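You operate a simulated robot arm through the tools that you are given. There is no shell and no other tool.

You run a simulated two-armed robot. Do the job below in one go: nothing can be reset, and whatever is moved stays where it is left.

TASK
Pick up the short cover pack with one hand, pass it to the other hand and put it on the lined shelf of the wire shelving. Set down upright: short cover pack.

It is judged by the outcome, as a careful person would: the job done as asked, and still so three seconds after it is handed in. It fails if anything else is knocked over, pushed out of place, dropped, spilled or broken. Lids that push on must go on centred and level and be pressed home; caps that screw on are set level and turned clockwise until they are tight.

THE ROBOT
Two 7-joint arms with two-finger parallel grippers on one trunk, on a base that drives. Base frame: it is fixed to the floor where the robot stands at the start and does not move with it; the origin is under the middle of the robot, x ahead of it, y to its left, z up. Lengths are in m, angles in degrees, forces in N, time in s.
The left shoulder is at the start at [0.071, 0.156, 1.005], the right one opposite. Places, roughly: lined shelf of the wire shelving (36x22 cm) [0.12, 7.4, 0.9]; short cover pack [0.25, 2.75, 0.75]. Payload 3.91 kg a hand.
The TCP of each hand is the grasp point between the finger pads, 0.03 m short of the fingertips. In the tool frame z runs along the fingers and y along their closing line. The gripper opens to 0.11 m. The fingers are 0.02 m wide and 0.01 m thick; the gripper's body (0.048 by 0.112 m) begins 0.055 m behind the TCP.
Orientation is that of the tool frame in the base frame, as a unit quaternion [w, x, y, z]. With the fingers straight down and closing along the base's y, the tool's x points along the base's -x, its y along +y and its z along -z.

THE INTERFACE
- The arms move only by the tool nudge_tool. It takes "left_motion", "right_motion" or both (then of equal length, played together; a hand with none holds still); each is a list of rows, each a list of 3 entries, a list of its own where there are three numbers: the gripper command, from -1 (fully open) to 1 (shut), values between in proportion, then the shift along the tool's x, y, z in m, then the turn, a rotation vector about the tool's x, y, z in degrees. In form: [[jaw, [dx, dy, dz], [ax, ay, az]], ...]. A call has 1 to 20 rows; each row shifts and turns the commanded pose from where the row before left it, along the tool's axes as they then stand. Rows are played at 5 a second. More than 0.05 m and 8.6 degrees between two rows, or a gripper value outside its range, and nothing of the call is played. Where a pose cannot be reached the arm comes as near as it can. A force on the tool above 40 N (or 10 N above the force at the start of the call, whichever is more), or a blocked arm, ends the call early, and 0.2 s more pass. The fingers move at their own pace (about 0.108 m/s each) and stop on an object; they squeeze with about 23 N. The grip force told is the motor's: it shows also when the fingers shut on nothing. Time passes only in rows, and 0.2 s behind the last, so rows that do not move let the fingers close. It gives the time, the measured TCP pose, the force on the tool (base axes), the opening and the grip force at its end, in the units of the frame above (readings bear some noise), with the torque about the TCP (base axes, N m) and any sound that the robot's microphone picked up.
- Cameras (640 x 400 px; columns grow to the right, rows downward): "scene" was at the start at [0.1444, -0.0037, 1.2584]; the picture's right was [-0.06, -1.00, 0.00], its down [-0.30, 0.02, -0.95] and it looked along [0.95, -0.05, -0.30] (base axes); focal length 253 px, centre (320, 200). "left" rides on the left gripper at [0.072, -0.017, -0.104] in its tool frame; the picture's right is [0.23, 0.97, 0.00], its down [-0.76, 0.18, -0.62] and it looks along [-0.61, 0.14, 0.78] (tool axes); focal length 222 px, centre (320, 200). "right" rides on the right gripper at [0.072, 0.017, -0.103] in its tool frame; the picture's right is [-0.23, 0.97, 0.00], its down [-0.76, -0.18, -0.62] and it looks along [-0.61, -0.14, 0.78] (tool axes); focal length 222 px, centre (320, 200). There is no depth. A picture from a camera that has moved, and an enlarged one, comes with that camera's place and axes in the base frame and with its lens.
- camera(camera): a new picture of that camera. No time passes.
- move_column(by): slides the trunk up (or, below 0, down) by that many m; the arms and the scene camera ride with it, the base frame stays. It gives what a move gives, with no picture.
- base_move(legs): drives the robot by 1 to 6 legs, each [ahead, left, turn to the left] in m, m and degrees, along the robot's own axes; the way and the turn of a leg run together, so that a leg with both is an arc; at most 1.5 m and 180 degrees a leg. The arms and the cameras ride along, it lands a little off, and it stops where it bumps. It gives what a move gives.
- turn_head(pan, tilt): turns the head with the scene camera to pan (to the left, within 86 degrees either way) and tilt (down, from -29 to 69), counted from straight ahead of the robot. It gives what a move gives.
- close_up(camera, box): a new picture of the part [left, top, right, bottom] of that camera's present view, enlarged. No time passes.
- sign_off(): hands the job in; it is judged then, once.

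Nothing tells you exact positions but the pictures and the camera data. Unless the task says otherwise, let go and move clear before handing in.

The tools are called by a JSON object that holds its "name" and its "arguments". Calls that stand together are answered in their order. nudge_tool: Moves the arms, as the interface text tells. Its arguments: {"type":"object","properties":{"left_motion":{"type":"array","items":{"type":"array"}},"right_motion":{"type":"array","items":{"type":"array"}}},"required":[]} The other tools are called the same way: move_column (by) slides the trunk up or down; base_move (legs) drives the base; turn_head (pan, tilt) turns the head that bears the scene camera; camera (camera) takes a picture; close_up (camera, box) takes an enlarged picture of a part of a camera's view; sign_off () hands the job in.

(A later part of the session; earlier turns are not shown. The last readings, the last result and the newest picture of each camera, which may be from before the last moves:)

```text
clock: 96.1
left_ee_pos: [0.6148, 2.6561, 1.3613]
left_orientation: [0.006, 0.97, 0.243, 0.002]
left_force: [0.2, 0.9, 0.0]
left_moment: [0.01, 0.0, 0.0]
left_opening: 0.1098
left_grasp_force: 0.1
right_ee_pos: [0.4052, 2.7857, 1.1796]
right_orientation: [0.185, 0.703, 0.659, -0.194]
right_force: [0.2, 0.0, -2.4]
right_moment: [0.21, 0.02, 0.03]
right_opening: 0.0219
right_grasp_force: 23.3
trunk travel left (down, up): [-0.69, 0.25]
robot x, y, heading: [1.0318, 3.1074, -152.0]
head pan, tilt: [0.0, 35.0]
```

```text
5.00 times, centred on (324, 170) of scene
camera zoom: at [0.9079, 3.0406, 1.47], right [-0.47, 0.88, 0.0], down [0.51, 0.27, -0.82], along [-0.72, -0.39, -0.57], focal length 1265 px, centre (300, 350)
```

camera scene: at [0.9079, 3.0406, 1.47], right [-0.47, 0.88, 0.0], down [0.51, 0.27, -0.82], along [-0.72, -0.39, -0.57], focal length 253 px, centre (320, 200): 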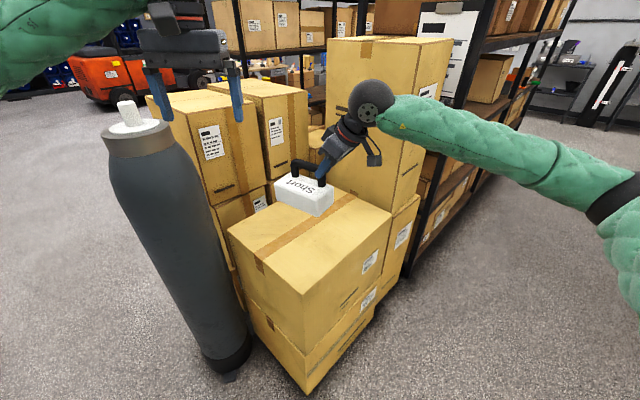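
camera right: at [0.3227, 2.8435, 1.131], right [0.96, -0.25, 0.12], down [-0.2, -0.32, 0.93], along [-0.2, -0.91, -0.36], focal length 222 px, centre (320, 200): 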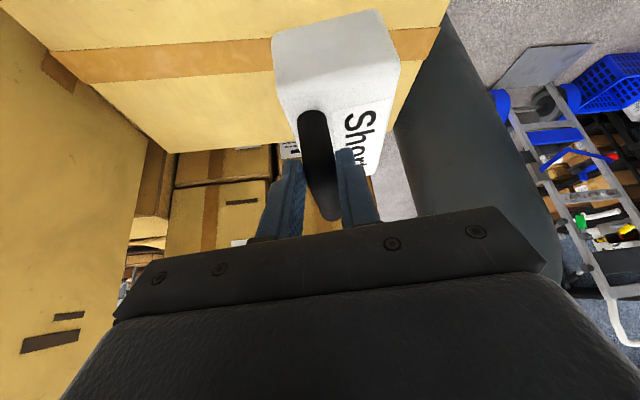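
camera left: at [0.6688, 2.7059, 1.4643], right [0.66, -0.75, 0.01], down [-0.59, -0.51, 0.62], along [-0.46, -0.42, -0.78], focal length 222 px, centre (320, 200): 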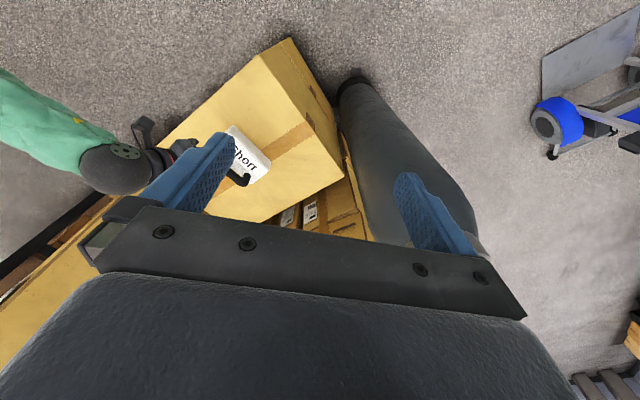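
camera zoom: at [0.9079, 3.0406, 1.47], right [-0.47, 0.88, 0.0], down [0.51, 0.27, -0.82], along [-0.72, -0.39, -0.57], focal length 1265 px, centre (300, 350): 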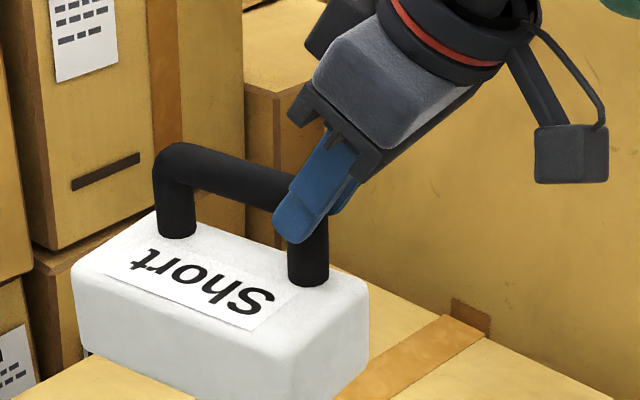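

The bar is held at the "S" corner and its middle (≈(0.404, 2.728, 1.164)) is free for the left hand. I now orient the left hand, yawing about 59° and tilting 25° so its palm leans away from the right hand.

{"name": "nudge_tool", "arguments": {"left_motion": [[-1, [0, 0, 0], [0, 0, -8.5]], [-1, [0, 0, 0], [0, 0, -8.5]], [-1, [0, 0, 0], [0, 0, -8.5]], [-1, [0, 0, 0], [0, 0, -8.5]], [-1, [0, 0, 0], [0, 0, -8.5]], [-1, [0, 0, 0], [0, 0, -8.5]], [-1, [0, 0, 0], [0, 0, -8.5]], [-1, [0, 0, 0], [0, 8.3, 0]], [-1, [0, 0, 0], [0, 8.3, 0]], [-1, [0, 0, 0], [0, 8.3, 0]]]}}

{"name": "camera", "arguments": {"camera": "scene"}}

{"name": "camera", "arguments": {"camera": "left"}}

```text
clock: 98.3
left_ee_pos: [0.6159, 2.656, 1.3621]
left_orientation: [-0.145, 0.703, 0.678, 0.157]
left_force: [-0.5, 0.1, 0.1]
left_moment: [0.04, -0.01, -0.04]
left_opening: 0.11
left_grasp_force: 0.0
right_ee_pos: [0.4055, 2.7855, 1.1798]
right_orientation: [0.184, 0.703, 0.659, -0.194]
right_force: [-0.3, -0.3, -2.7]
right_moment: [0.21, 0.01, -0.03]
right_opening: 0.0218
right_grasp_force: 22.9
trunk travel left (down, up): [-0.69, 0.25]
robot x, y, heading: [1.025, 3.1095, -151.8]
head pan, tilt: [0.0, 35.0]
```

```text
taken
camera scene: at [0.9076, 3.0395, 1.4701], right [-0.47, 0.88, 0.0], down [0.51, 0.27, -0.82], along [-0.72, -0.39, -0.57], focal length 253 px, centre (320, 200)
```

scene: 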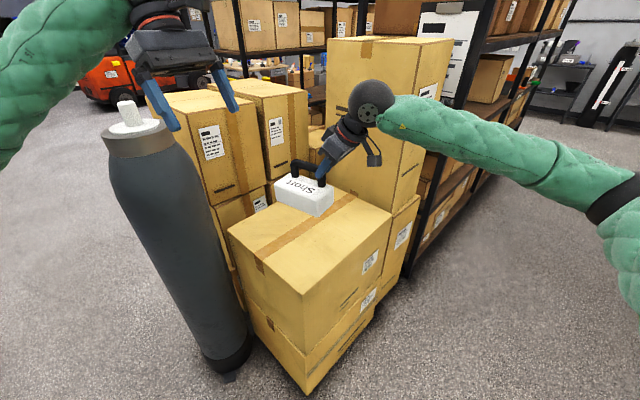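

```text
taken
camera left: at [0.5973, 2.6782, 1.4854], right [0.98, 0.17, 0.1], down [0.14, -0.96, 0.25], along [0.14, -0.23, -0.96], focal length 222 px, centre (320, 200)
```

left: 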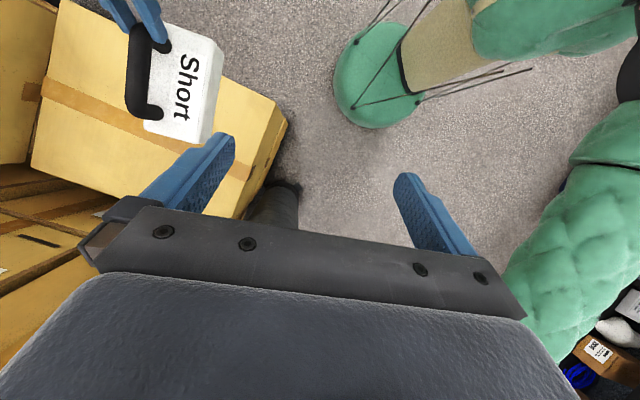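

The left hand reached the wanted orientation and its camera sees the handle. I zoom to refine the bar's location.

{"name": "close_up", "arguments": {"camera": "left", "box": [80, 0, 240, 140]}}

{"name": "close_up", "arguments": {"camera": "right", "box": [220, 0, 444, 240]}}

```text
2.86 times, centred on (160, 70) of left
camera zoom: at [0.5973, 2.6782, 1.4854], right [0.98, 0.17, 0.1], down [0.14, -0.96, 0.25], along [0.14, -0.23, -0.96], focal length 635 px, centre (777, 571)
```

zoom: 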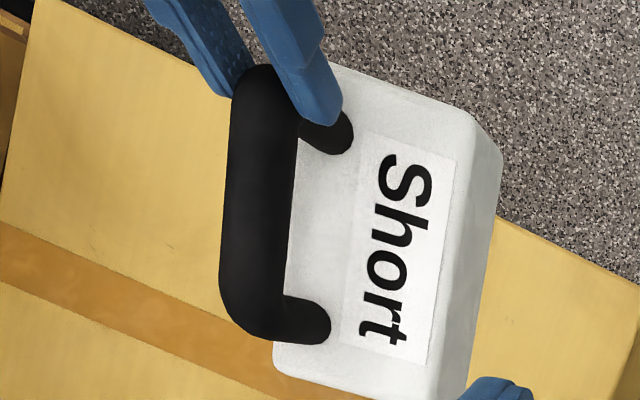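

```text
1.67 times, centred on (332, 120) of right
camera zoom: at [0.4285, 2.8993, 1.2312], right [0.96, -0.26, 0.12], down [-0.2, -0.32, 0.93], along [-0.2, -0.91, -0.36], focal length 370 px, centre (300, 333)
```

zoom: 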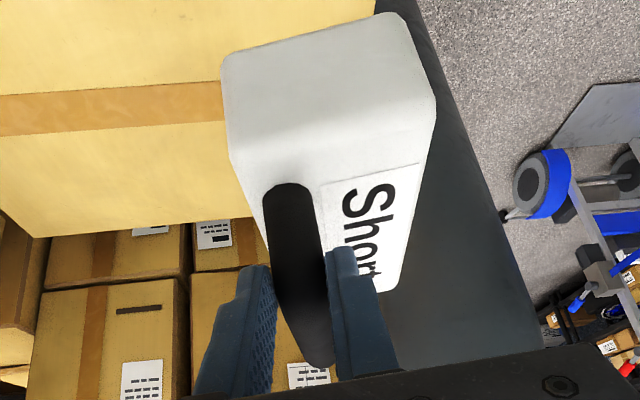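

Bar middle ≈ (0.401, 2.728, 1.166). To leave more room between the two wrists I tilt the left hand a further 15° before approaching.

{"name": "nudge_tool", "arguments": {"left_motion": [[-1, [0, 0, 0], [0, 7.6, 0]], [-1, [0, 0, 0], [0, 7.6, 0]]]}}

```text
clock: 98.9
left_ee_pos: [0.6164, 2.6552, 1.3606]
left_orientation: [-0.232, 0.677, 0.653, 0.249]
left_force: [-0.3, -0.1, -0.8]
left_moment: [0.01, 0.01, -0.01]
left_opening: 0.1101
left_grasp_force: 0.0
right_ee_pos: [0.4044, 2.7854, 1.1795]
right_orientation: [0.184, 0.702, 0.66, -0.193]
right_force: [0.5, 0.8, -3.2]
right_moment: [0.22, 0.08, -0.01]
right_opening: 0.0217
right_grasp_force: 23.1
trunk travel left (down, up): [-0.69, 0.25]
robot x, y, heading: [1.0296, 3.1044, -151.7]
head pan, tilt: [0.0, 35.0]
```

{"name": "turn_head", "arguments": {"pan": 40, "tilt": 35}}

{"name": "camera", "arguments": {"camera": "scene"}}

```text
clock: 100.0
left_ee_pos: [0.6161, 2.6564, 1.362]
left_orientation: [-0.231, 0.677, 0.654, 0.246]
left_force: [-0.2, -1.1, 0.4]
left_moment: [0.02, 0.05, 0.04]
left_opening: 0.11
left_grasp_force: 0.1
right_ee_pos: [0.4052, 2.7866, 1.1799]
right_orientation: [0.185, 0.702, 0.66, -0.194]
right_force: [0.3, -0.9, -3.3]
right_moment: [0.15, 0.04, -0.01]
right_opening: 0.0218
right_grasp_force: 23.5
trunk travel left (down, up): [-0.69, 0.25]
robot x, y, heading: [1.0289, 3.1071, -151.8]
head pan, tilt: [40.0, 35.0]
```

```text
taken
camera scene: at [0.9526, 3.0004, 1.4701], right [-0.93, 0.37, 0.0], down [0.21, 0.53, -0.82], along [-0.3, -0.76, -0.57], focal length 253 px, centre (320, 200)
```

scene: 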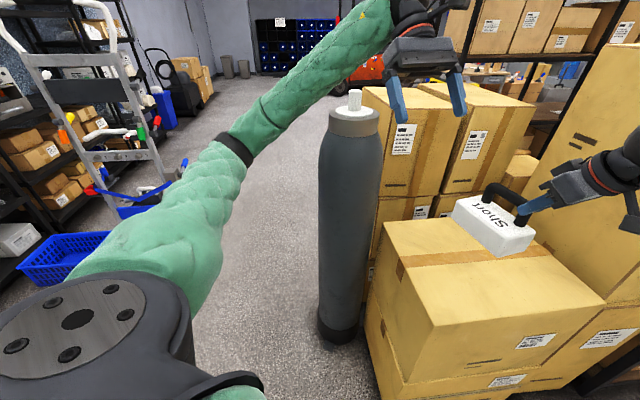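

The left forearm would pass close to the cylinder's top, so I raise the trunk 0.2 m with both hands before the handover.

{"name": "move_column", "arguments": {"by": 0.2}}

{"name": "nudge_tool", "arguments": {"left_motion": [[-1, [-0.0133, -0.0367, 0.0086], [0, 0, 0]], [-1, [-0.0133, -0.0367, 0.0086], [0, 0, 0]], [-1, [-0.0133, -0.0367, 0.0086], [0, 0, 0]], [-1, [-0.0133, -0.0367, 0.0086], [0, 0, 0]], [-1, [-0.0133, -0.0367, 0.0086], [0, 0, 0]], [-1, [-0.0133, -0.0367, 0.0086], [0, 0, 0]]]}}

{"name": "turn_head", "arguments": {"pan": 10, "tilt": 25}}

{"name": "camera", "arguments": {"camera": "scene"}}

{"name": "camera", "arguments": {"camera": "left"}}

{"name": "camera", "arguments": {"camera": "right"}}

```text
clock: 102.1
left_ee_pos: [0.6158, 2.6563, 1.5599]
left_orientation: [-0.23, 0.677, 0.654, 0.247]
left_force: [0.1, 0.2, 0.5]
left_moment: [-0.03, 0.0, -0.01]
left_opening: 0.1098
left_grasp_force: 0.1
right_ee_pos: [0.4047, 2.7863, 1.3794]
right_orientation: [0.184, 0.703, 0.659, -0.195]
right_force: [0.1, -0.3, -3.1]
right_moment: [0.15, 0.02, -0.01]
right_opening: 0.0215
right_grasp_force: 22.9
trunk travel left (down, up): [-0.89, 0.05]
robot x, y, heading: [1.0284, 3.1026, -151.8]
head pan, tilt: [40.0, 35.0]
```

```text
clock: 103.5
left_ee_pos: [0.3948, 2.6362, 1.4698]
left_orientation: [-0.231, 0.677, 0.654, 0.247]
left_force: [-0.7, -0.6, 0.2]
left_moment: [-0.01, -0.02, 0.0]
left_opening: 0.1101
left_grasp_force: 0.1
right_ee_pos: [0.4033, 2.7865, 1.3785]
right_orientation: [0.185, 0.703, 0.659, -0.194]
right_force: [0.0, 0.0, -2.9]
right_moment: [0.19, 0.05, 0.0]
right_opening: 0.0215
right_grasp_force: 23.2
trunk travel left (down, up): [-0.89, 0.05]
robot x, y, heading: [1.0308, 3.1053, -151.7]
head pan, tilt: [40.0, 35.0]
```

```text
clock: 104.5
left_ee_pos: [0.3965, 2.6356, 1.4709]
left_orientation: [-0.231, 0.676, 0.655, 0.245]
left_force: [1.1, 0.9, 0.4]
left_moment: [0.01, -0.01, -0.02]
left_opening: 0.11
left_grasp_force: 0.0
right_ee_pos: [0.4051, 2.7867, 1.3803]
right_orientation: [0.185, 0.703, 0.658, -0.195]
right_force: [0.7, -0.6, -3.2]
right_moment: [0.24, 0.03, -0.01]
right_opening: 0.022
right_grasp_force: 23.1
trunk travel left (down, up): [-0.89, 0.05]
robot x, y, heading: [1.0311, 3.1034, -152.0]
head pan, tilt: [10.0, 25.0]
```

```text
taken
camera scene: at [0.913, 3.0251, 1.6858], right [-0.62, 0.79, 0.0], down [0.33, 0.26, -0.91], along [-0.71, -0.56, -0.42], focal length 253 px, centre (320, 200)
```

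scene: 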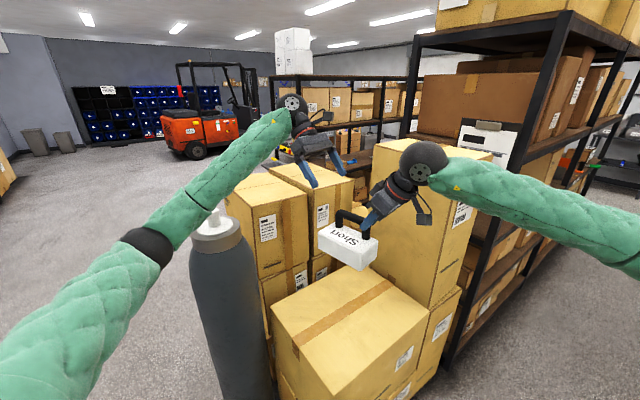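

```text
taken
camera left: at [0.3767, 2.6269, 1.5957], right [0.98, 0.14, 0.15], down [0.14, -0.99, 0.0], along [0.15, 0.02, -0.99], focal length 222 px, centre (320, 200)
```

left: 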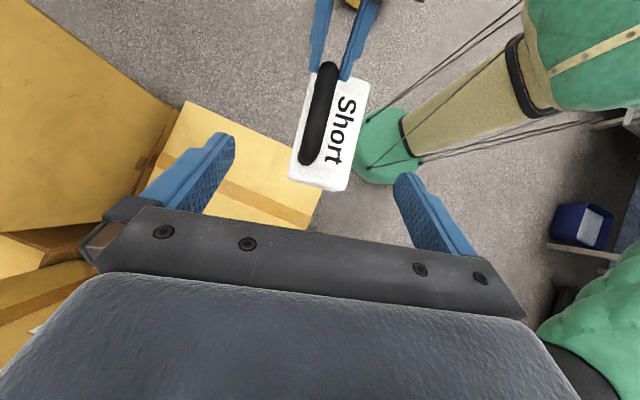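

```text
taken
camera right: at [0.4286, 2.9001, 1.4314], right [0.96, -0.25, 0.12], down [-0.2, -0.32, 0.93], along [-0.2, -0.91, -0.36], focal length 222 px, centre (320, 200)
```

right: 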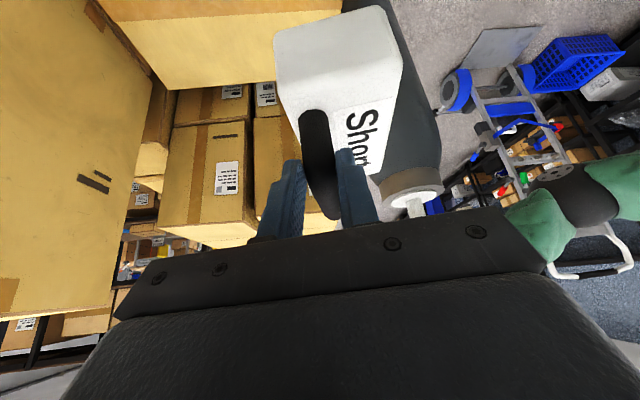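

Both hands are lined up with the cylinder well below the forearm. I advance the left hand most of the way along its axis and check.

{"name": "nudge_tool", "arguments": {"left_motion": [[-1, [-0.0007, -0.0005, 0.03], [0, 0, 0]], [-1, [-0.0007, -0.0005, 0.03], [0, 0, 0]], [-1, [-0.0004, -0.0003, 0.02], [0, 0, 0]]]}}

{"name": "camera", "arguments": {"camera": "left"}}

{"name": "close_up", "arguments": {"camera": "scene", "box": [280, 110, 440, 280]}}

{"name": "close_up", "arguments": {"camera": "right", "box": [200, 0, 456, 260]}}

```text
clock: 105.3
left_ee_pos: [0.3963, 2.6861, 1.4049]
left_orientation: [-0.231, 0.677, 0.654, 0.246]
left_force: [0.3, -0.4, 0.1]
left_moment: [0.01, 0.02, -0.03]
left_opening: 0.11
left_grasp_force: 0.1
right_ee_pos: [0.4054, 2.7855, 1.3795]
right_orientation: [0.184, 0.703, 0.659, -0.194]
right_force: [-1.8, -0.6, -3.0]
right_moment: [0.15, -0.01, 0.03]
right_opening: 0.0215
right_grasp_force: 22.8
trunk travel left (down, up): [-0.89, 0.05]
robot x, y, heading: [1.0318, 3.1057, -151.7]
head pan, tilt: [10.0, 25.0]
```

```text
taken
camera left: at [0.377, 2.6769, 1.5308], right [0.98, 0.14, 0.15], down [0.14, -0.99, 0.0], along [0.15, 0.02, -0.99], focal length 222 px, centre (320, 200)
```

left: 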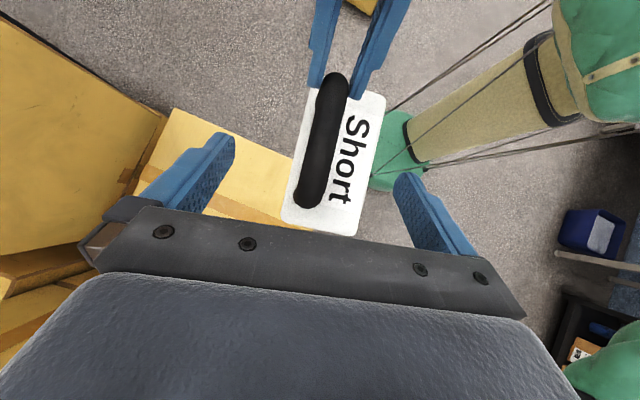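

```text
2.35 times, centred on (360, 195) of scene
camera zoom: at [0.9125, 3.0252, 1.6858], right [-0.62, 0.79, 0.0], down [0.33, 0.26, -0.91], along [-0.71, -0.56, -0.42], focal length 595 px, centre (226, 212)
```

zoom: 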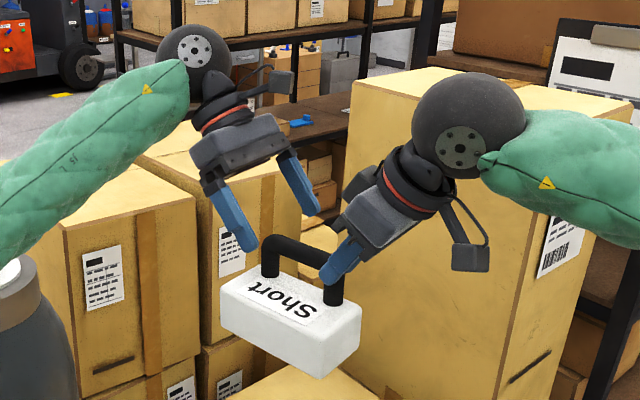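

```text
1.54 times, centred on (328, 130) of right
camera zoom: at [0.4282, 2.9, 1.4313], right [0.96, -0.25, 0.12], down [-0.2, -0.32, 0.93], along [-0.2, -0.91, -0.36], focal length 342 px, centre (308, 308)
```

zoom: 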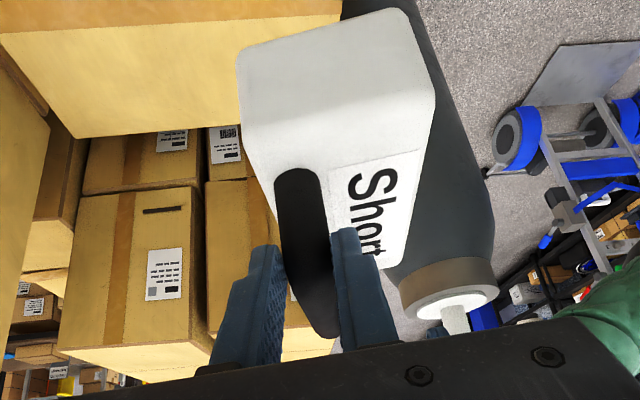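

The bar runs right through the left gripper's centreline. I advance the last 4 cm and close gently.

{"name": "nudge_tool", "arguments": {"left_motion": [[-1, [0, 0, 0.021], [0, 0, 0]], [-1, [0, 0, 0.021], [0, 0, 0]]]}}

{"name": "camera", "arguments": {"camera": "left"}}

{"name": "close_up", "arguments": {"camera": "scene", "box": [280, 110, 440, 280]}}

```text
clock: 105.9
left_ee_pos: [0.3968, 2.7106, 1.3727]
left_orientation: [-0.231, 0.677, 0.654, 0.246]
left_force: [0.6, 0.0, -0.2]
left_moment: [-0.01, -0.01, 0.0]
left_opening: 0.11
left_grasp_force: 0.0
right_ee_pos: [0.4035, 2.7871, 1.3797]
right_orientation: [0.185, 0.702, 0.659, -0.195]
right_force: [0.0, 0.5, -2.7]
right_moment: [0.19, 0.04, 0.0]
right_opening: 0.0219
right_grasp_force: 23.2
trunk travel left (down, up): [-0.89, 0.05]
robot x, y, heading: [1.0309, 3.1042, -152.0]
head pan, tilt: [10.0, 25.0]
```

```text
taken
camera left: at [0.3778, 2.7023, 1.4988], right [0.98, 0.14, 0.15], down [0.14, -0.99, 0.0], along [0.15, 0.02, -0.99], focal length 222 px, centre (320, 200)
```

left: 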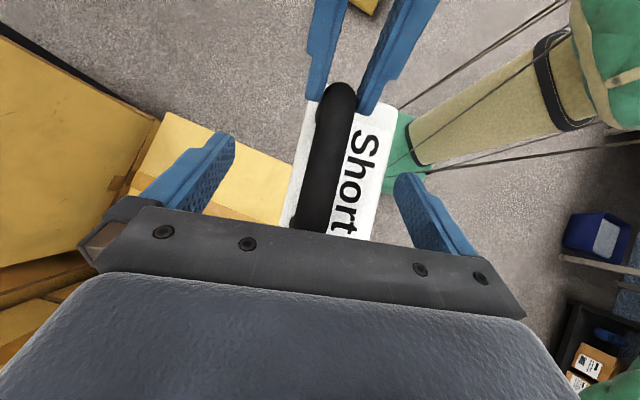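

```text
2.35 times, centred on (360, 195) of scene
camera zoom: at [0.9124, 3.0254, 1.6858], right [-0.62, 0.79, 0.0], down [0.33, 0.26, -0.91], along [-0.71, -0.56, -0.42], focal length 595 px, centre (226, 212)
```

zoom: 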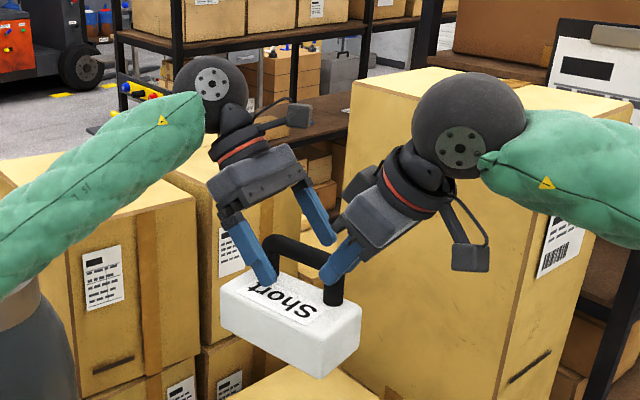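

The bar sits 3 mm off centre between the left fingers; I correct that and close the left hand while the right holds.

{"name": "nudge_tool", "arguments": {"left_motion": [[-1, [0, 0.003, 0], [0, 0, 0]], [1, [0, 0, 0], [0, 0, 0]], [1, [0, 0, 0], [0, 0, 0]], [1, [0, 0, 0], [0, 0, 0]], [1, [0, 0, 0], [0, 0, 0]], [1, [0, 0, 0], [0, 0, 0]]]}}

{"name": "camera", "arguments": {"camera": "left"}}

{"name": "close_up", "arguments": {"camera": "scene", "box": [280, 110, 440, 280]}}

```text
clock: 107.3
left_ee_pos: [0.4002, 2.7104, 1.3729]
left_orientation: [-0.232, 0.676, 0.654, 0.247]
left_force: [-1.2, -2.9, -0.3]
left_moment: [0.02, 0.01, -0.27]
left_opening: 0.0217
left_grasp_force: 22.7
right_ee_pos: [0.407, 2.7861, 1.38]
right_orientation: [0.185, 0.703, 0.659, -0.194]
right_force: [1.4, 3.5, -0.5]
right_moment: [0.07, 0.05, 0.36]
right_opening: 0.0218
right_grasp_force: 22.7
trunk travel left (down, up): [-0.89, 0.05]
robot x, y, heading: [1.0306, 3.1069, -151.4]
head pan, tilt: [10.0, 25.0]
```

```text
taken
camera left: at [0.3812, 2.7014, 1.4987], right [0.98, 0.14, 0.15], down [0.14, -0.99, 0.0], along [0.15, 0.02, -0.99], focal length 222 px, centre (320, 200)
```

left: 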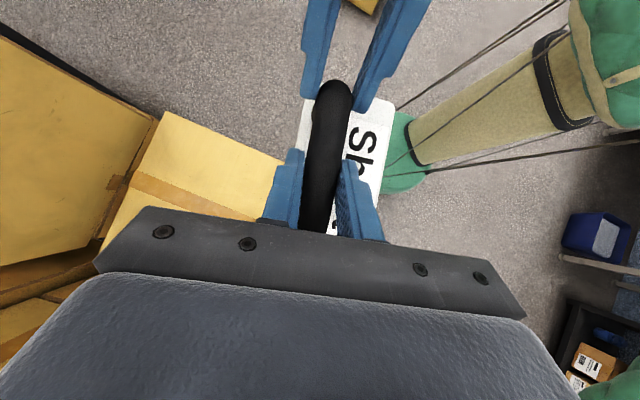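

```text
2.35 times, centred on (360, 195) of scene
camera zoom: at [0.9128, 3.0251, 1.6858], right [-0.62, 0.79, 0.0], down [0.33, 0.26, -0.91], along [-0.71, -0.56, -0.42], focal length 595 px, centre (226, 212)
```

zoom: 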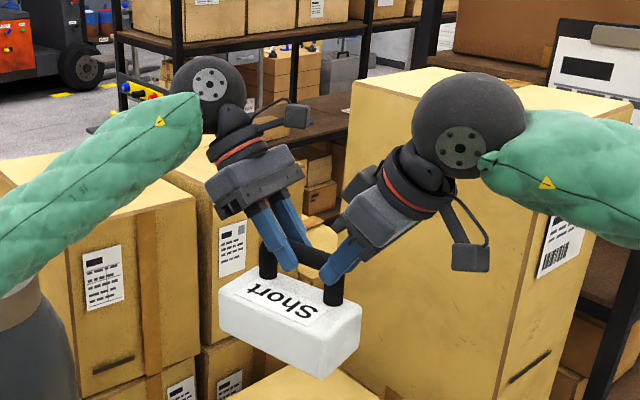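

The left hand holds the bar. I open the right hand part-way and withdraw it along its own axis.

{"name": "nudge_tool", "arguments": {"right_motion": [[0, [0, 0, 0], [0, 0, 0]], [0, [0, 0, 0], [0, 0, 0]], [0, [0, 0, 0], [0, 0, 0]], [0, [0, 0, -0.02], [0, 0, 0]], [0, [0, 0, -0.03], [0, 0, 0]], [0, [0, 0, -0.03], [0, 0, 0]], [0, [0, 0, -0.03], [0, 0, 0]], [0, [0, 0, 0], [0, 0, 0]]]}}

{"name": "camera", "arguments": {"camera": "right"}}

{"name": "camera", "arguments": {"camera": "left"}}

{"name": "close_up", "arguments": {"camera": "scene", "box": [280, 110, 440, 280]}}

```text
clock: 109.1
left_ee_pos: [0.4006, 2.7112, 1.3725]
left_orientation: [-0.23, 0.677, 0.654, 0.248]
left_force: [-1.0, 0.8, -0.5]
left_moment: [-0.04, 0.05, -0.02]
left_opening: 0.0218
left_grasp_force: 22.8
right_ee_pos: [0.4079, 2.8435, 1.4743]
right_orientation: [0.184, 0.703, 0.659, -0.195]
right_force: [0.3, -0.1, 0.7]
right_moment: [0.0, 0.03, 0.03]
right_opening: 0.055
right_grasp_force: 0.0
trunk travel left (down, up): [-0.89, 0.05]
robot x, y, heading: [1.0259, 3.1043, -151.7]
head pan, tilt: [10.0, 25.0]
```

```text
taken
camera right: at [0.4315, 2.9571, 1.5256], right [0.96, -0.25, 0.12], down [-0.2, -0.32, 0.93], along [-0.2, -0.91, -0.36], focal length 222 px, centre (320, 200)
```

right: 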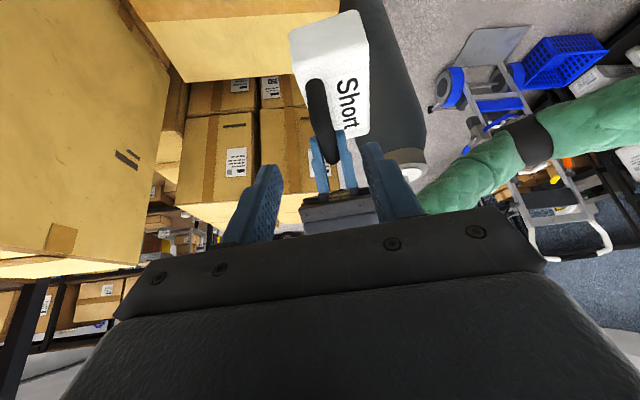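

```text
taken
camera left: at [0.381, 2.7012, 1.4986], right [0.98, 0.14, 0.15], down [0.14, -0.99, 0.0], along [0.15, 0.02, -0.99], focal length 222 px, centre (320, 200)
```

left: 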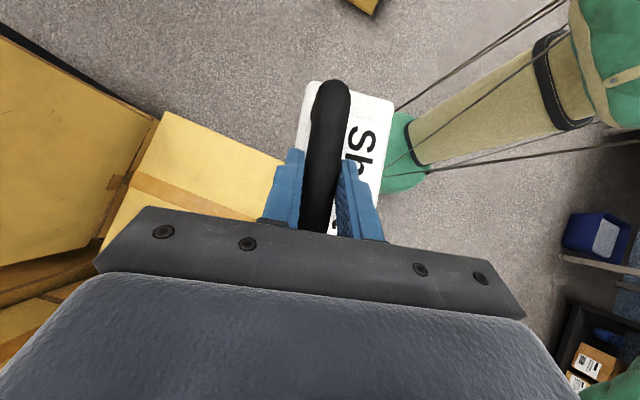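

```text
2.35 times, centred on (360, 195) of scene
camera zoom: at [0.9126, 3.0248, 1.6858], right [-0.62, 0.79, 0.0], down [0.33, 0.26, -0.91], along [-0.71, -0.56, -0.42], focal length 595 px, centre (226, 212)
```

zoom: 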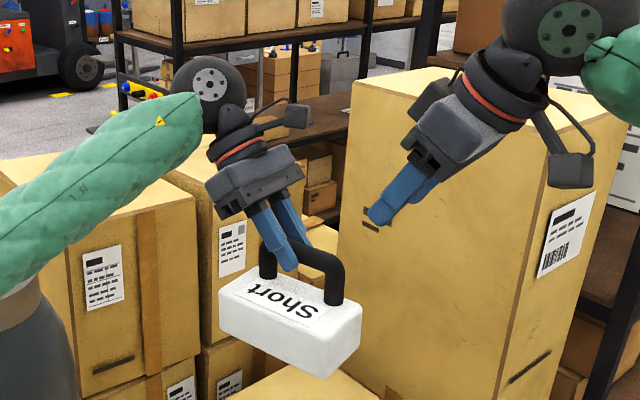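

Handover worked: the pack hangs level from the left hand. I move the right hand aside, back the base off from the cartons and turn to face up the aisle.

{"name": "nudge_tool", "arguments": {"right_motion": [[-1, [0.0273, -0.0198, -0.0165], [0, 0, 0]], [-1, [0.0273, -0.0198, -0.0165], [0, 0, 0]], [-1, [0.0273, -0.0198, -0.0165], [0, 0, 0]], [-1, [0.0273, -0.0198, -0.0165], [0, 0, 0]]]}}

{"name": "base_move", "arguments": {"legs": [[-0.35, 0, 0]]}}

{"name": "camera", "arguments": {"camera": "left"}}

{"name": "base_move", "arguments": {"legs": [[0, 0, -60], [0, 0, -58]]}}

{"name": "camera", "arguments": {"camera": "left"}}

{"name": "turn_head", "arguments": {"pan": 0, "tilt": 25}}

{"name": "camera", "arguments": {"camera": "scene"}}

```text
clock: 110.1
left_ee_pos: [0.4027, 2.7105, 1.3725]
left_orientation: [-0.231, 0.677, 0.654, 0.246]
left_force: [0.0, 0.5, 0.0]
left_moment: [-0.05, 0.04, -0.01]
left_opening: 0.0218
left_grasp_force: 22.8
right_ee_pos: [0.3493, 2.95, 1.4745]
right_orientation: [0.184, 0.703, 0.659, -0.194]
right_force: [-0.2, -0.1, -0.6]
right_moment: [0.0, -0.01, 0.0]
right_opening: 0.11
right_grasp_force: 0.1
right hand out of reach, approached as far as the arm can: row 4
trunk travel left (down, up): [-0.89, 0.05]
robot x, y, heading: [1.0302, 3.1063, -151.9]
head pan, tilt: [10.0, 25.0]
```

```text
clock: 112.4
left_ee_pos: [0.7187, 2.8794, 1.3733]
left_orientation: [-0.232, 0.676, 0.655, 0.246]
left_force: [0.5, -0.5, -3.3]
left_moment: [-0.07, 0.08, 0.0]
left_opening: 0.0215
left_grasp_force: 23.3
right_ee_pos: [0.6665, 3.1174, 1.4736]
right_orientation: [0.185, 0.701, 0.661, -0.194]
right_force: [0.6, 0.4, 0.2]
right_moment: [0.01, 0.01, -0.02]
right_opening: 0.1103
right_grasp_force: 0.2
trunk travel left (down, up): [-0.89, 0.05]
robot x, y, heading: [1.3497, 3.2771, -151.3]
head pan, tilt: [10.0, 25.0]
```

```text
taken
camera left: at [0.699, 2.8705, 1.4982], right [0.98, 0.14, 0.15], down [0.14, -0.99, 0.0], along [0.15, 0.02, -0.99], focal length 222 px, centre (320, 200)
```

left: 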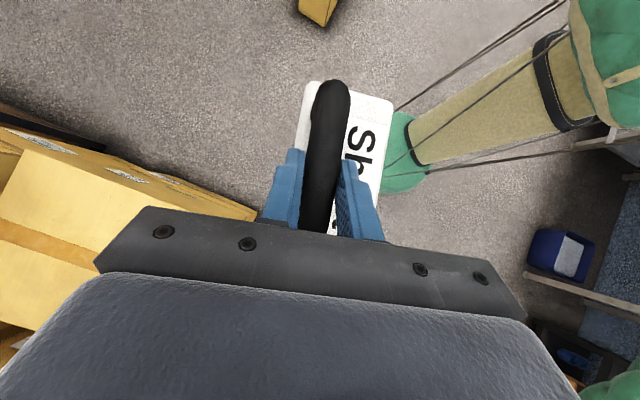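

```text
clock: 118.1
left_ee_pos: [1.324, 4.0182, 1.3728]
left_orientation: [0.1, 0.904, -0.261, 0.322]
left_force: [0.6, -0.6, -3.0]
left_moment: [0.06, 0.06, 0.0]
left_opening: 0.0214
left_grasp_force: 22.9
right_ee_pos: [1.5552, 3.9425, 1.4747]
right_orientation: [-0.076, 0.922, -0.28, -0.257]
right_force: [-0.7, 0.2, -1.2]
right_moment: [0.03, 0.03, -0.01]
right_opening: 0.11
right_grasp_force: 0.0
trunk travel left (down, up): [-0.89, 0.05]
robot x, y, heading: [1.3483, 3.277, 87.8]
head pan, tilt: [10.0, 25.0]
```

```text
taken
camera left: at [1.3237, 4.0384, 1.4987], right [-0.37, -0.91, 0.15], down [-0.93, 0.38, 0.0], along [-0.06, -0.14, -0.99], focal length 222 px, centre (320, 200)
```

left: 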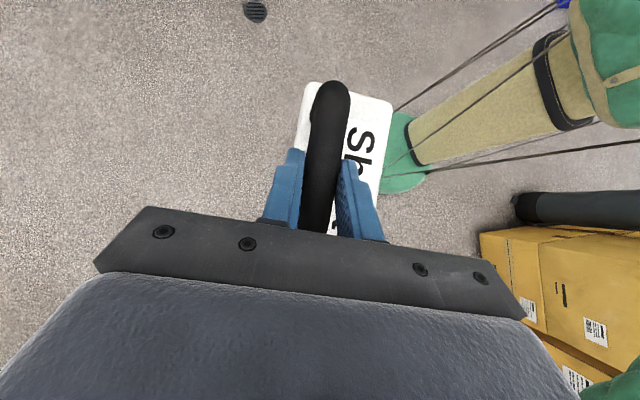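

```text
clock: 118.8
left_ee_pos: [1.3228, 4.0176, 1.3729]
left_orientation: [0.099, 0.904, -0.261, 0.323]
left_force: [0.4, 0.2, -2.1]
left_moment: [0.07, 0.0, -0.01]
left_opening: 0.0217
left_grasp_force: 22.3
right_ee_pos: [1.5559, 3.9428, 1.4737]
right_orientation: [-0.076, 0.922, -0.28, -0.257]
right_force: [0.8, -0.2, 0.3]
right_moment: [0.01, -0.02, -0.04]
right_opening: 0.1099
right_grasp_force: 0.0
trunk travel left (down, up): [-0.89, 0.05]
robot x, y, heading: [1.3491, 3.2741, 87.9]
head pan, tilt: [0.0, 25.0]
```

```text
taken
camera scene: at [1.3533, 3.4206, 1.6858], right [1.0, -0.03, 0.0], down [-0.01, -0.42, -0.91], along [0.03, 0.91, -0.42], focal length 253 px, centre (320, 200)
```

scene: 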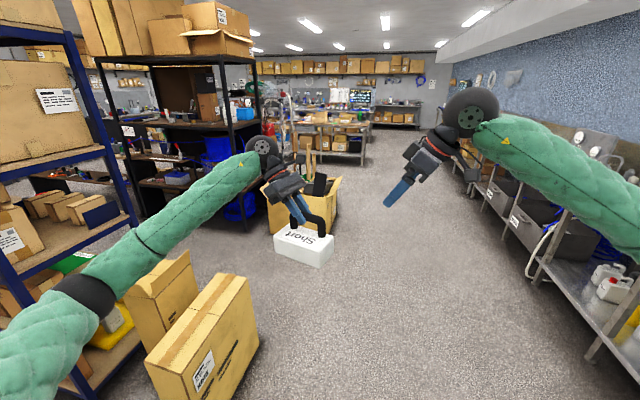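

The pack is steady. Open cartons stand at x 0.8–1.65, y≈6, so I pass them on the right at x≈2.05.

{"name": "base_move", "arguments": {"legs": [[1.3, -0.65, 2], [1.0, 0, 0]]}}

{"name": "turn_head", "arguments": {"pan": 35, "tilt": 20}}

{"name": "camera", "arguments": {"camera": "scene"}}

{"name": "camera", "arguments": {"camera": "left"}}

```text
clock: 130.8
left_ee_pos: [1.9426, 6.3153, 1.3731]
left_orientation: [0.091, 0.91, -0.241, 0.325]
left_force: [0.0, 0.4, -3.5]
left_moment: [0.05, 0.02, 0.02]
left_opening: 0.0217
left_grasp_force: 23.0
right_ee_pos: [2.1787, 6.25, 1.4741]
right_orientation: [-0.071, 0.928, -0.26, -0.259]
right_force: [0.4, 0.4, 0.7]
right_moment: [-0.03, 0.0, 0.0]
right_opening: 0.1101
right_grasp_force: 0.1
trunk travel left (down, up): [-0.89, 0.05]
robot x, y, heading: [2.0004, 5.573, 90.7]
head pan, tilt: [0.0, 25.0]
```

```text
clock: 131.8
left_ee_pos: [1.942, 6.3152, 1.3735]
left_orientation: [0.092, 0.909, -0.242, 0.326]
left_force: [0.5, 0.7, -2.3]
left_moment: [0.06, 0.02, -0.01]
left_opening: 0.0216
left_grasp_force: 22.7
right_ee_pos: [2.177, 6.2497, 1.4743]
right_orientation: [-0.071, 0.928, -0.26, -0.257]
right_force: [0.9, -0.9, 1.0]
right_moment: [0.02, -0.02, 0.03]
right_opening: 0.1098
right_grasp_force: 0.1
trunk travel left (down, up): [-0.89, 0.05]
robot x, y, heading: [1.9991, 5.5772, 90.6]
head pan, tilt: [35.0, 20.0]
```

```text
taken
camera scene: at [1.9449, 5.7037, 1.694], right [0.81, 0.58, 0.0], down [0.2, -0.28, -0.94], along [-0.54, 0.77, -0.34], focal length 253 px, centre (320, 200)
```

scene: 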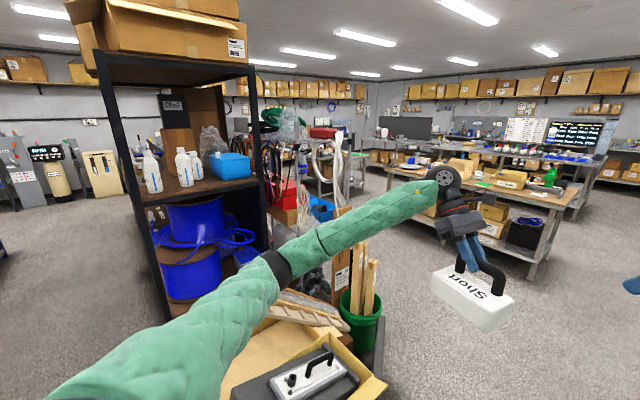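

```text
taken
camera left: at [1.9424, 6.3359, 1.4989], right [-0.33, -0.93, 0.15], down [-0.94, 0.34, 0.0], along [-0.05, -0.15, -0.99], focal length 222 px, centre (320, 200)
```

left: 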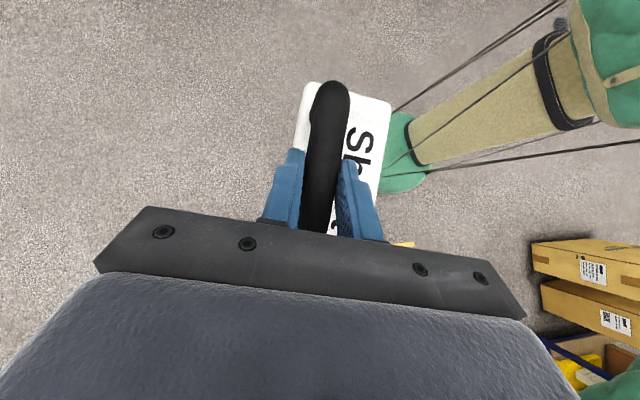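

The wire shelving is still hidden behind the black rack. I drive on to y≈7.3 and turn left to face it.

{"name": "base_move", "arguments": {"legs": [[0.9, 0, 0], [0.8, 0, 0]]}}

{"name": "turn_head", "arguments": {"pan": 80, "tilt": 20}}

{"name": "camera", "arguments": {"camera": "scene"}}

```text
clock: 140.5
left_ee_pos: [1.9067, 8.0194, 1.3733]
left_orientation: [0.089, 0.911, -0.235, 0.326]
left_force: [-0.1, -0.2, -2.9]
left_moment: [0.08, -0.01, -0.04]
left_opening: 0.0218
left_grasp_force: 23.0
right_ee_pos: [2.1418, 7.9578, 1.4753]
right_orientation: [-0.069, 0.93, -0.253, -0.259]
right_force: [-0.2, -0.6, 0.9]
right_moment: [0.02, -0.01, 0.02]
right_opening: 0.11
right_grasp_force: 0.1
trunk travel left (down, up): [-0.89, 0.05]
robot x, y, heading: [1.9724, 7.2807, 91.4]
head pan, tilt: [35.0, 20.0]
```

```text
clock: 141.6
left_ee_pos: [1.9056, 8.0193, 1.373]
left_orientation: [0.088, 0.912, -0.234, 0.326]
left_force: [0.4, 0.2, -2.3]
left_moment: [0.03, 0.03, -0.01]
left_opening: 0.0215
left_grasp_force: 22.9
right_ee_pos: [2.1418, 7.957, 1.4747]
right_orientation: [-0.069, 0.93, -0.253, -0.259]
right_force: [0.5, 0.2, 0.2]
right_moment: [-0.01, 0.0, 0.03]
right_opening: 0.1098
right_grasp_force: 0.0
trunk travel left (down, up): [-0.89, 0.05]
robot x, y, heading: [1.9765, 7.2779, 91.8]
head pan, tilt: [80.0, 20.0]
```

```text
taken
camera scene: at [1.8808, 7.3469, 1.694], right [0.15, 0.99, 0.0], down [0.34, -0.05, -0.94], along [-0.93, 0.14, -0.34], focal length 253 px, centre (320, 200)
```

scene: 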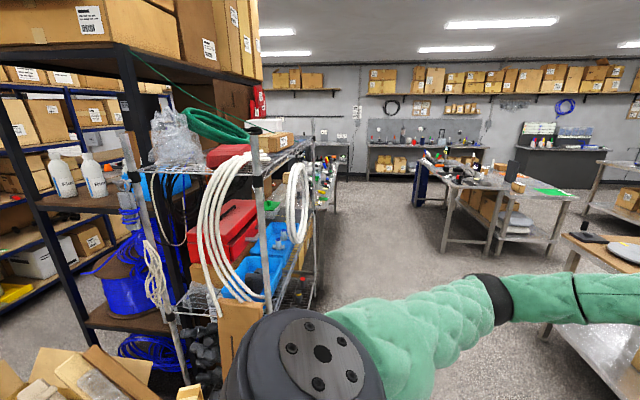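

I can now see the chrome wire shelving with hoses on its end. I zoom in to find the lined shelf.

{"name": "close_up", "arguments": {"camera": "scene", "box": [110, 100, 350, 350]}}

{"name": "close_up", "arguments": {"camera": "scene", "box": [240, 150, 350, 320]}}

```text
1.60 times, centred on (230, 225) of scene
camera zoom: at [1.8808, 7.3469, 1.694], right [0.15, 0.99, 0.0], down [0.34, -0.05, -0.94], along [-0.93, 0.14, -0.34], focal length 405 px, centre (464, 160)
```

zoom: 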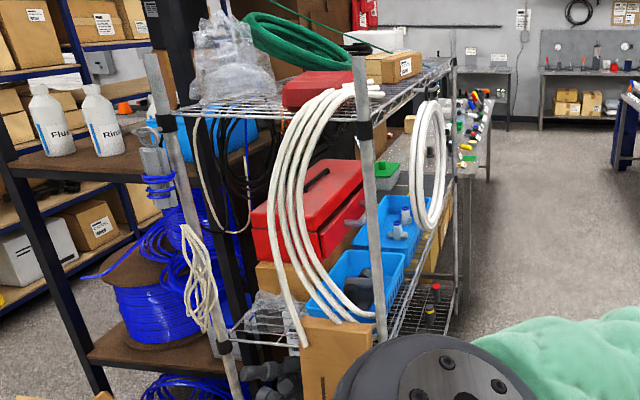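

```text
2.35 times, centred on (295, 235) of scene
camera zoom: at [1.8808, 7.3469, 1.694], right [0.15, 0.99, 0.0], down [0.34, -0.05, -0.94], along [-0.93, 0.14, -0.34], focal length 595 px, centre (379, 118)
```

zoom: 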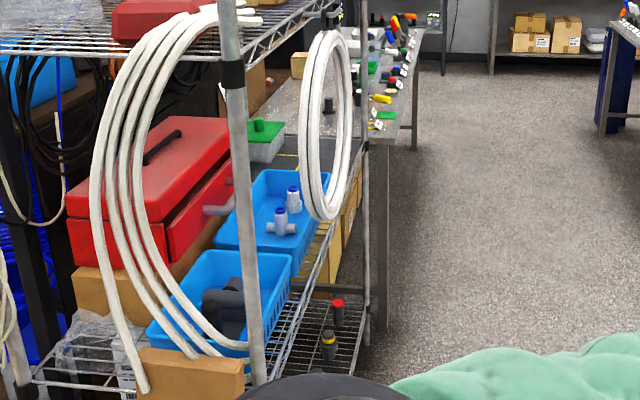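

The lined mid shelf (z≈0.9) seems to open toward +y, with a white hose coil hanging over part of its front. I drive further to look into it from the +y side.

{"name": "base_move", "arguments": {"legs": [[0.55, 0, 0]]}}

{"name": "turn_head", "arguments": {"pan": 86, "tilt": 15}}

{"name": "camera", "arguments": {"camera": "scene"}}

{"name": "turn_head", "arguments": {"pan": 20, "tilt": 25}}

{"name": "camera", "arguments": {"camera": "scene"}}

```text
clock: 144.8
left_ee_pos: [1.8991, 8.5751, 1.3743]
left_orientation: [0.09, 0.911, -0.237, 0.325]
left_force: [-1.0, 0.6, -2.4]
left_moment: [0.09, 0.01, 0.0]
left_opening: 0.0221
left_grasp_force: 22.6
right_ee_pos: [2.1327, 8.5126, 1.4752]
right_orientation: [-0.07, 0.929, -0.256, -0.258]
right_force: [-0.3, 0.2, 0.5]
right_moment: [0.01, 0.03, 0.0]
right_opening: 0.1101
right_grasp_force: 0.1
trunk travel left (down, up): [-0.89, 0.05]
robot x, y, heading: [1.9621, 7.8387, 91.0]
head pan, tilt: [80.0, 20.0]
```

```text
clock: 145.5
left_ee_pos: [1.899, 8.5763, 1.3719]
left_orientation: [0.091, 0.911, -0.237, 0.326]
left_force: [-0.1, 0.4, -2.6]
left_moment: [0.03, 0.03, 0.01]
left_opening: 0.0218
left_grasp_force: 23.3
right_ee_pos: [2.134, 8.5132, 1.4741]
right_orientation: [-0.07, 0.929, -0.255, -0.259]
right_force: [0.9, -0.9, -0.2]
right_moment: [-0.03, 0.02, 0.0]
right_opening: 0.1099
right_grasp_force: 0.0
trunk travel left (down, up): [-0.89, 0.05]
robot x, y, heading: [1.9634, 7.8328, 91.0]
head pan, tilt: [85.9, 15.0]
```

```text
taken
camera scene: at [1.868, 7.8944, 1.7021], right [0.05, 1.0, 0.0], down [0.26, -0.01, -0.97], along [-0.96, 0.05, -0.26], focal length 253 px, centre (320, 200)
```

scene: 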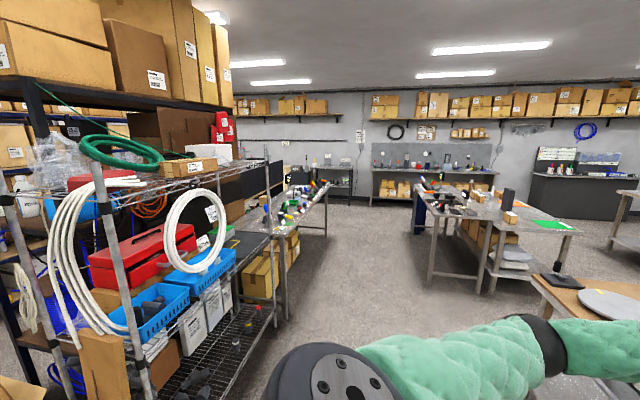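

```text
clock: 146.8
left_ee_pos: [1.8984, 8.5749, 1.3733]
left_orientation: [0.089, 0.911, -0.236, 0.326]
left_force: [0.0, 0.4, -3.6]
left_moment: [0.06, 0.02, -0.01]
left_opening: 0.0218
left_grasp_force: 23.3
right_ee_pos: [2.1348, 8.5129, 1.4737]
right_orientation: [-0.07, 0.929, -0.256, -0.259]
right_force: [0.2, -0.5, 0.1]
right_moment: [0.01, 0.01, 0.02]
right_opening: 0.1099
right_grasp_force: 0.1
trunk travel left (down, up): [-0.89, 0.05]
robot x, y, heading: [1.9614, 7.833, 90.9]
head pan, tilt: [20.0, 25.0]
```

```text
taken
camera scene: at [1.9281, 7.9749, 1.6858], right [0.93, 0.36, 0.0], down [0.15, -0.39, -0.91], along [-0.33, 0.85, -0.42], focal length 253 px, centre (320, 200)
```

scene: 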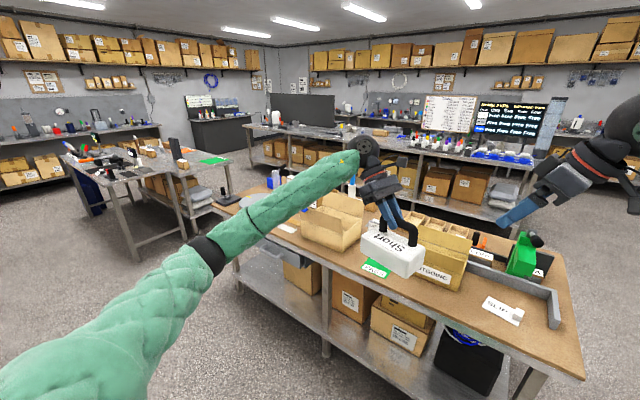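

{"name": "turn_head", "arguments": {"pan": 86, "tilt": 20}}

{"name": "close_up", "arguments": {"camera": "scene", "box": [100, 130, 292, 250]}}

{"name": "close_up", "arguments": {"camera": "scene", "box": [160, 150, 288, 230]}}

```text
clock: 148.2
left_ee_pos: [1.8979, 8.5759, 1.3728]
left_orientation: [0.089, 0.911, -0.237, 0.326]
left_force: [-0.7, 1.1, -2.3]
left_moment: [0.08, 0.01, -0.04]
left_opening: 0.0217
left_grasp_force: 23.0
right_ee_pos: [2.1348, 8.513, 1.4744]
right_orientation: [-0.07, 0.929, -0.255, -0.259]
right_force: [0.3, 0.9, -0.1]
right_moment: [0.04, 0.0, -0.01]
right_opening: 0.11
right_grasp_force: 0.1
trunk travel left (down, up): [-0.89, 0.05]
robot x, y, heading: [1.9611, 7.8339, 91.1]
head pan, tilt: [85.9, 20.0]
```

```text
3.33 times, centred on (196, 190) of scene
camera zoom: at [1.8683, 7.8938, 1.694], right [0.05, 1.0, 0.0], down [0.34, -0.02, -0.94], along [-0.94, 0.05, -0.34], focal length 843 px, centre (733, 233)
```

zoom: 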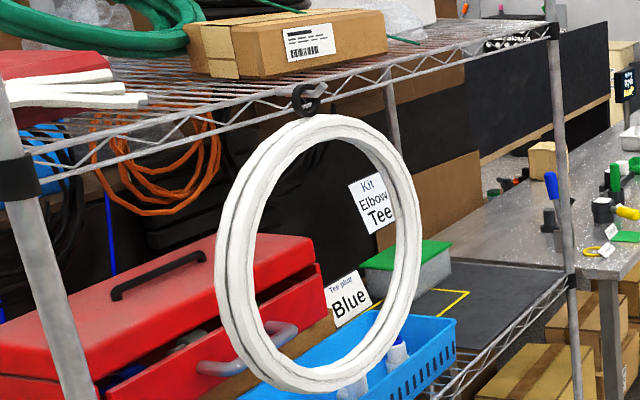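

```text
5.00 times, centred on (224, 190) of scene
camera zoom: at [1.8683, 7.8938, 1.694], right [0.05, 1.0, 0.0], down [0.34, -0.02, -0.94], along [-0.94, 0.05, -0.34], focal length 1265 px, centre (800, 250)
```

zoom: 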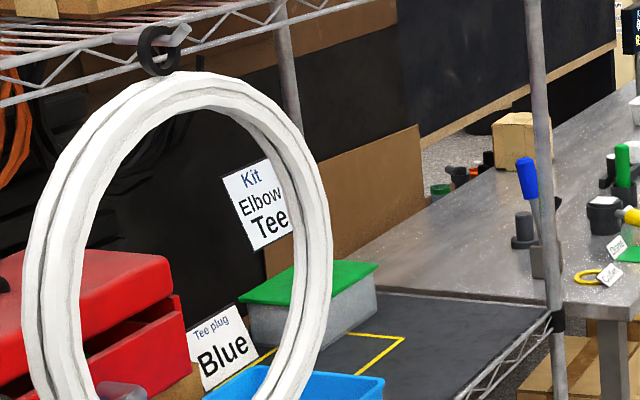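

The dark liner at the far end of the mid shelf has a green-lidded box at its back and free space in front of it; a coil hangs over the left part of the opening. I turn to face −x in the clear aisle and test how far the left hand can yaw for a better entry.

{"name": "base_move", "arguments": {"legs": [[0, 0, 89]]}}

{"name": "nudge_tool", "arguments": {"left_motion": [[1, [0, 0, 0], [3.85, 0.07, -4.6]], [1, [0, 0, 0], [3.85, 0.07, -4.6]], [1, [0, 0, 0], [3.85, 0.07, -4.6]], [1, [0, 0, 0], [3.85, 0.07, -4.6]], [1, [0, 0, 0], [3.85, 0.07, -4.6]]]}}

{"name": "turn_head", "arguments": {"pan": 0, "tilt": 25}}

{"name": "camera", "arguments": {"camera": "scene"}}

```text
clock: 152.4
left_ee_pos: [1.2218, 7.7767, 1.3725]
left_orientation: [-0.166, 0.813, 0.474, 0.295]
left_force: [0.2, -0.7, -2.8]
left_moment: [-0.03, 0.07, 0.01]
left_opening: 0.0218
left_grasp_force: 22.5
right_ee_pos: [1.2856, 8.0133, 1.4738]
right_orientation: [0.134, 0.839, 0.474, -0.233]
right_force: [-0.1, 0.0, -0.6]
right_moment: [0.0, -0.01, 0.02]
right_opening: 0.1101
right_grasp_force: 0.0
trunk travel left (down, up): [-0.89, 0.05]
robot x, y, heading: [1.9609, 7.838, -179.5]
head pan, tilt: [85.9, 20.0]
```

```text
clock: 153.6
left_ee_pos: [1.221, 7.7764, 1.3725]
left_orientation: [-0.238, 0.663, 0.668, 0.241]
left_force: [0.8, 0.2, -3.0]
left_moment: [-0.06, 0.05, -0.01]
left_opening: 0.0216
left_grasp_force: 23.3
right_ee_pos: [1.2865, 8.0132, 1.4741]
right_orientation: [0.133, 0.839, 0.473, -0.234]
right_force: [0.6, -0.7, 0.4]
right_moment: [-0.02, -0.02, 0.02]
right_opening: 0.11
right_grasp_force: 0.1
trunk travel left (down, up): [-0.89, 0.05]
robot x, y, heading: [1.9644, 7.8348, -179.3]
head pan, tilt: [85.9, 20.0]
```

```text
clock: 155.2
left_ee_pos: [1.2208, 7.7779, 1.3732]
left_orientation: [-0.237, 0.664, 0.667, 0.241]
left_force: [0.4, -0.9, -3.3]
left_moment: [-0.04, 0.05, -0.04]
left_opening: 0.0216
left_grasp_force: 23.2
right_ee_pos: [1.2862, 8.0135, 1.4737]
right_orientation: [0.133, 0.839, 0.474, -0.233]
right_force: [0.3, -0.3, -0.5]
right_moment: [-0.02, -0.01, -0.02]
right_opening: 0.1099
right_grasp_force: 0.2
trunk travel left (down, up): [-0.89, 0.05]
robot x, y, heading: [1.9642, 7.8344, -179.6]
head pan, tilt: [0.0, 25.0]
```

```text
taken
camera scene: at [1.8188, 7.8358, 1.6858], right [-0.01, 1.0, 0.0], down [0.42, 0.01, -0.91], along [-0.91, -0.01, -0.42], focal length 253 px, centre (320, 200)
```

scene: 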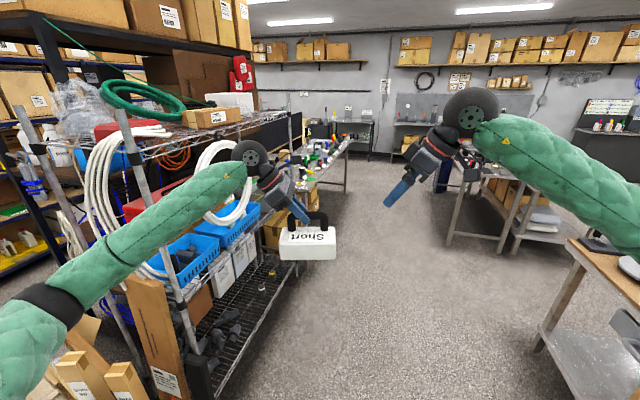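

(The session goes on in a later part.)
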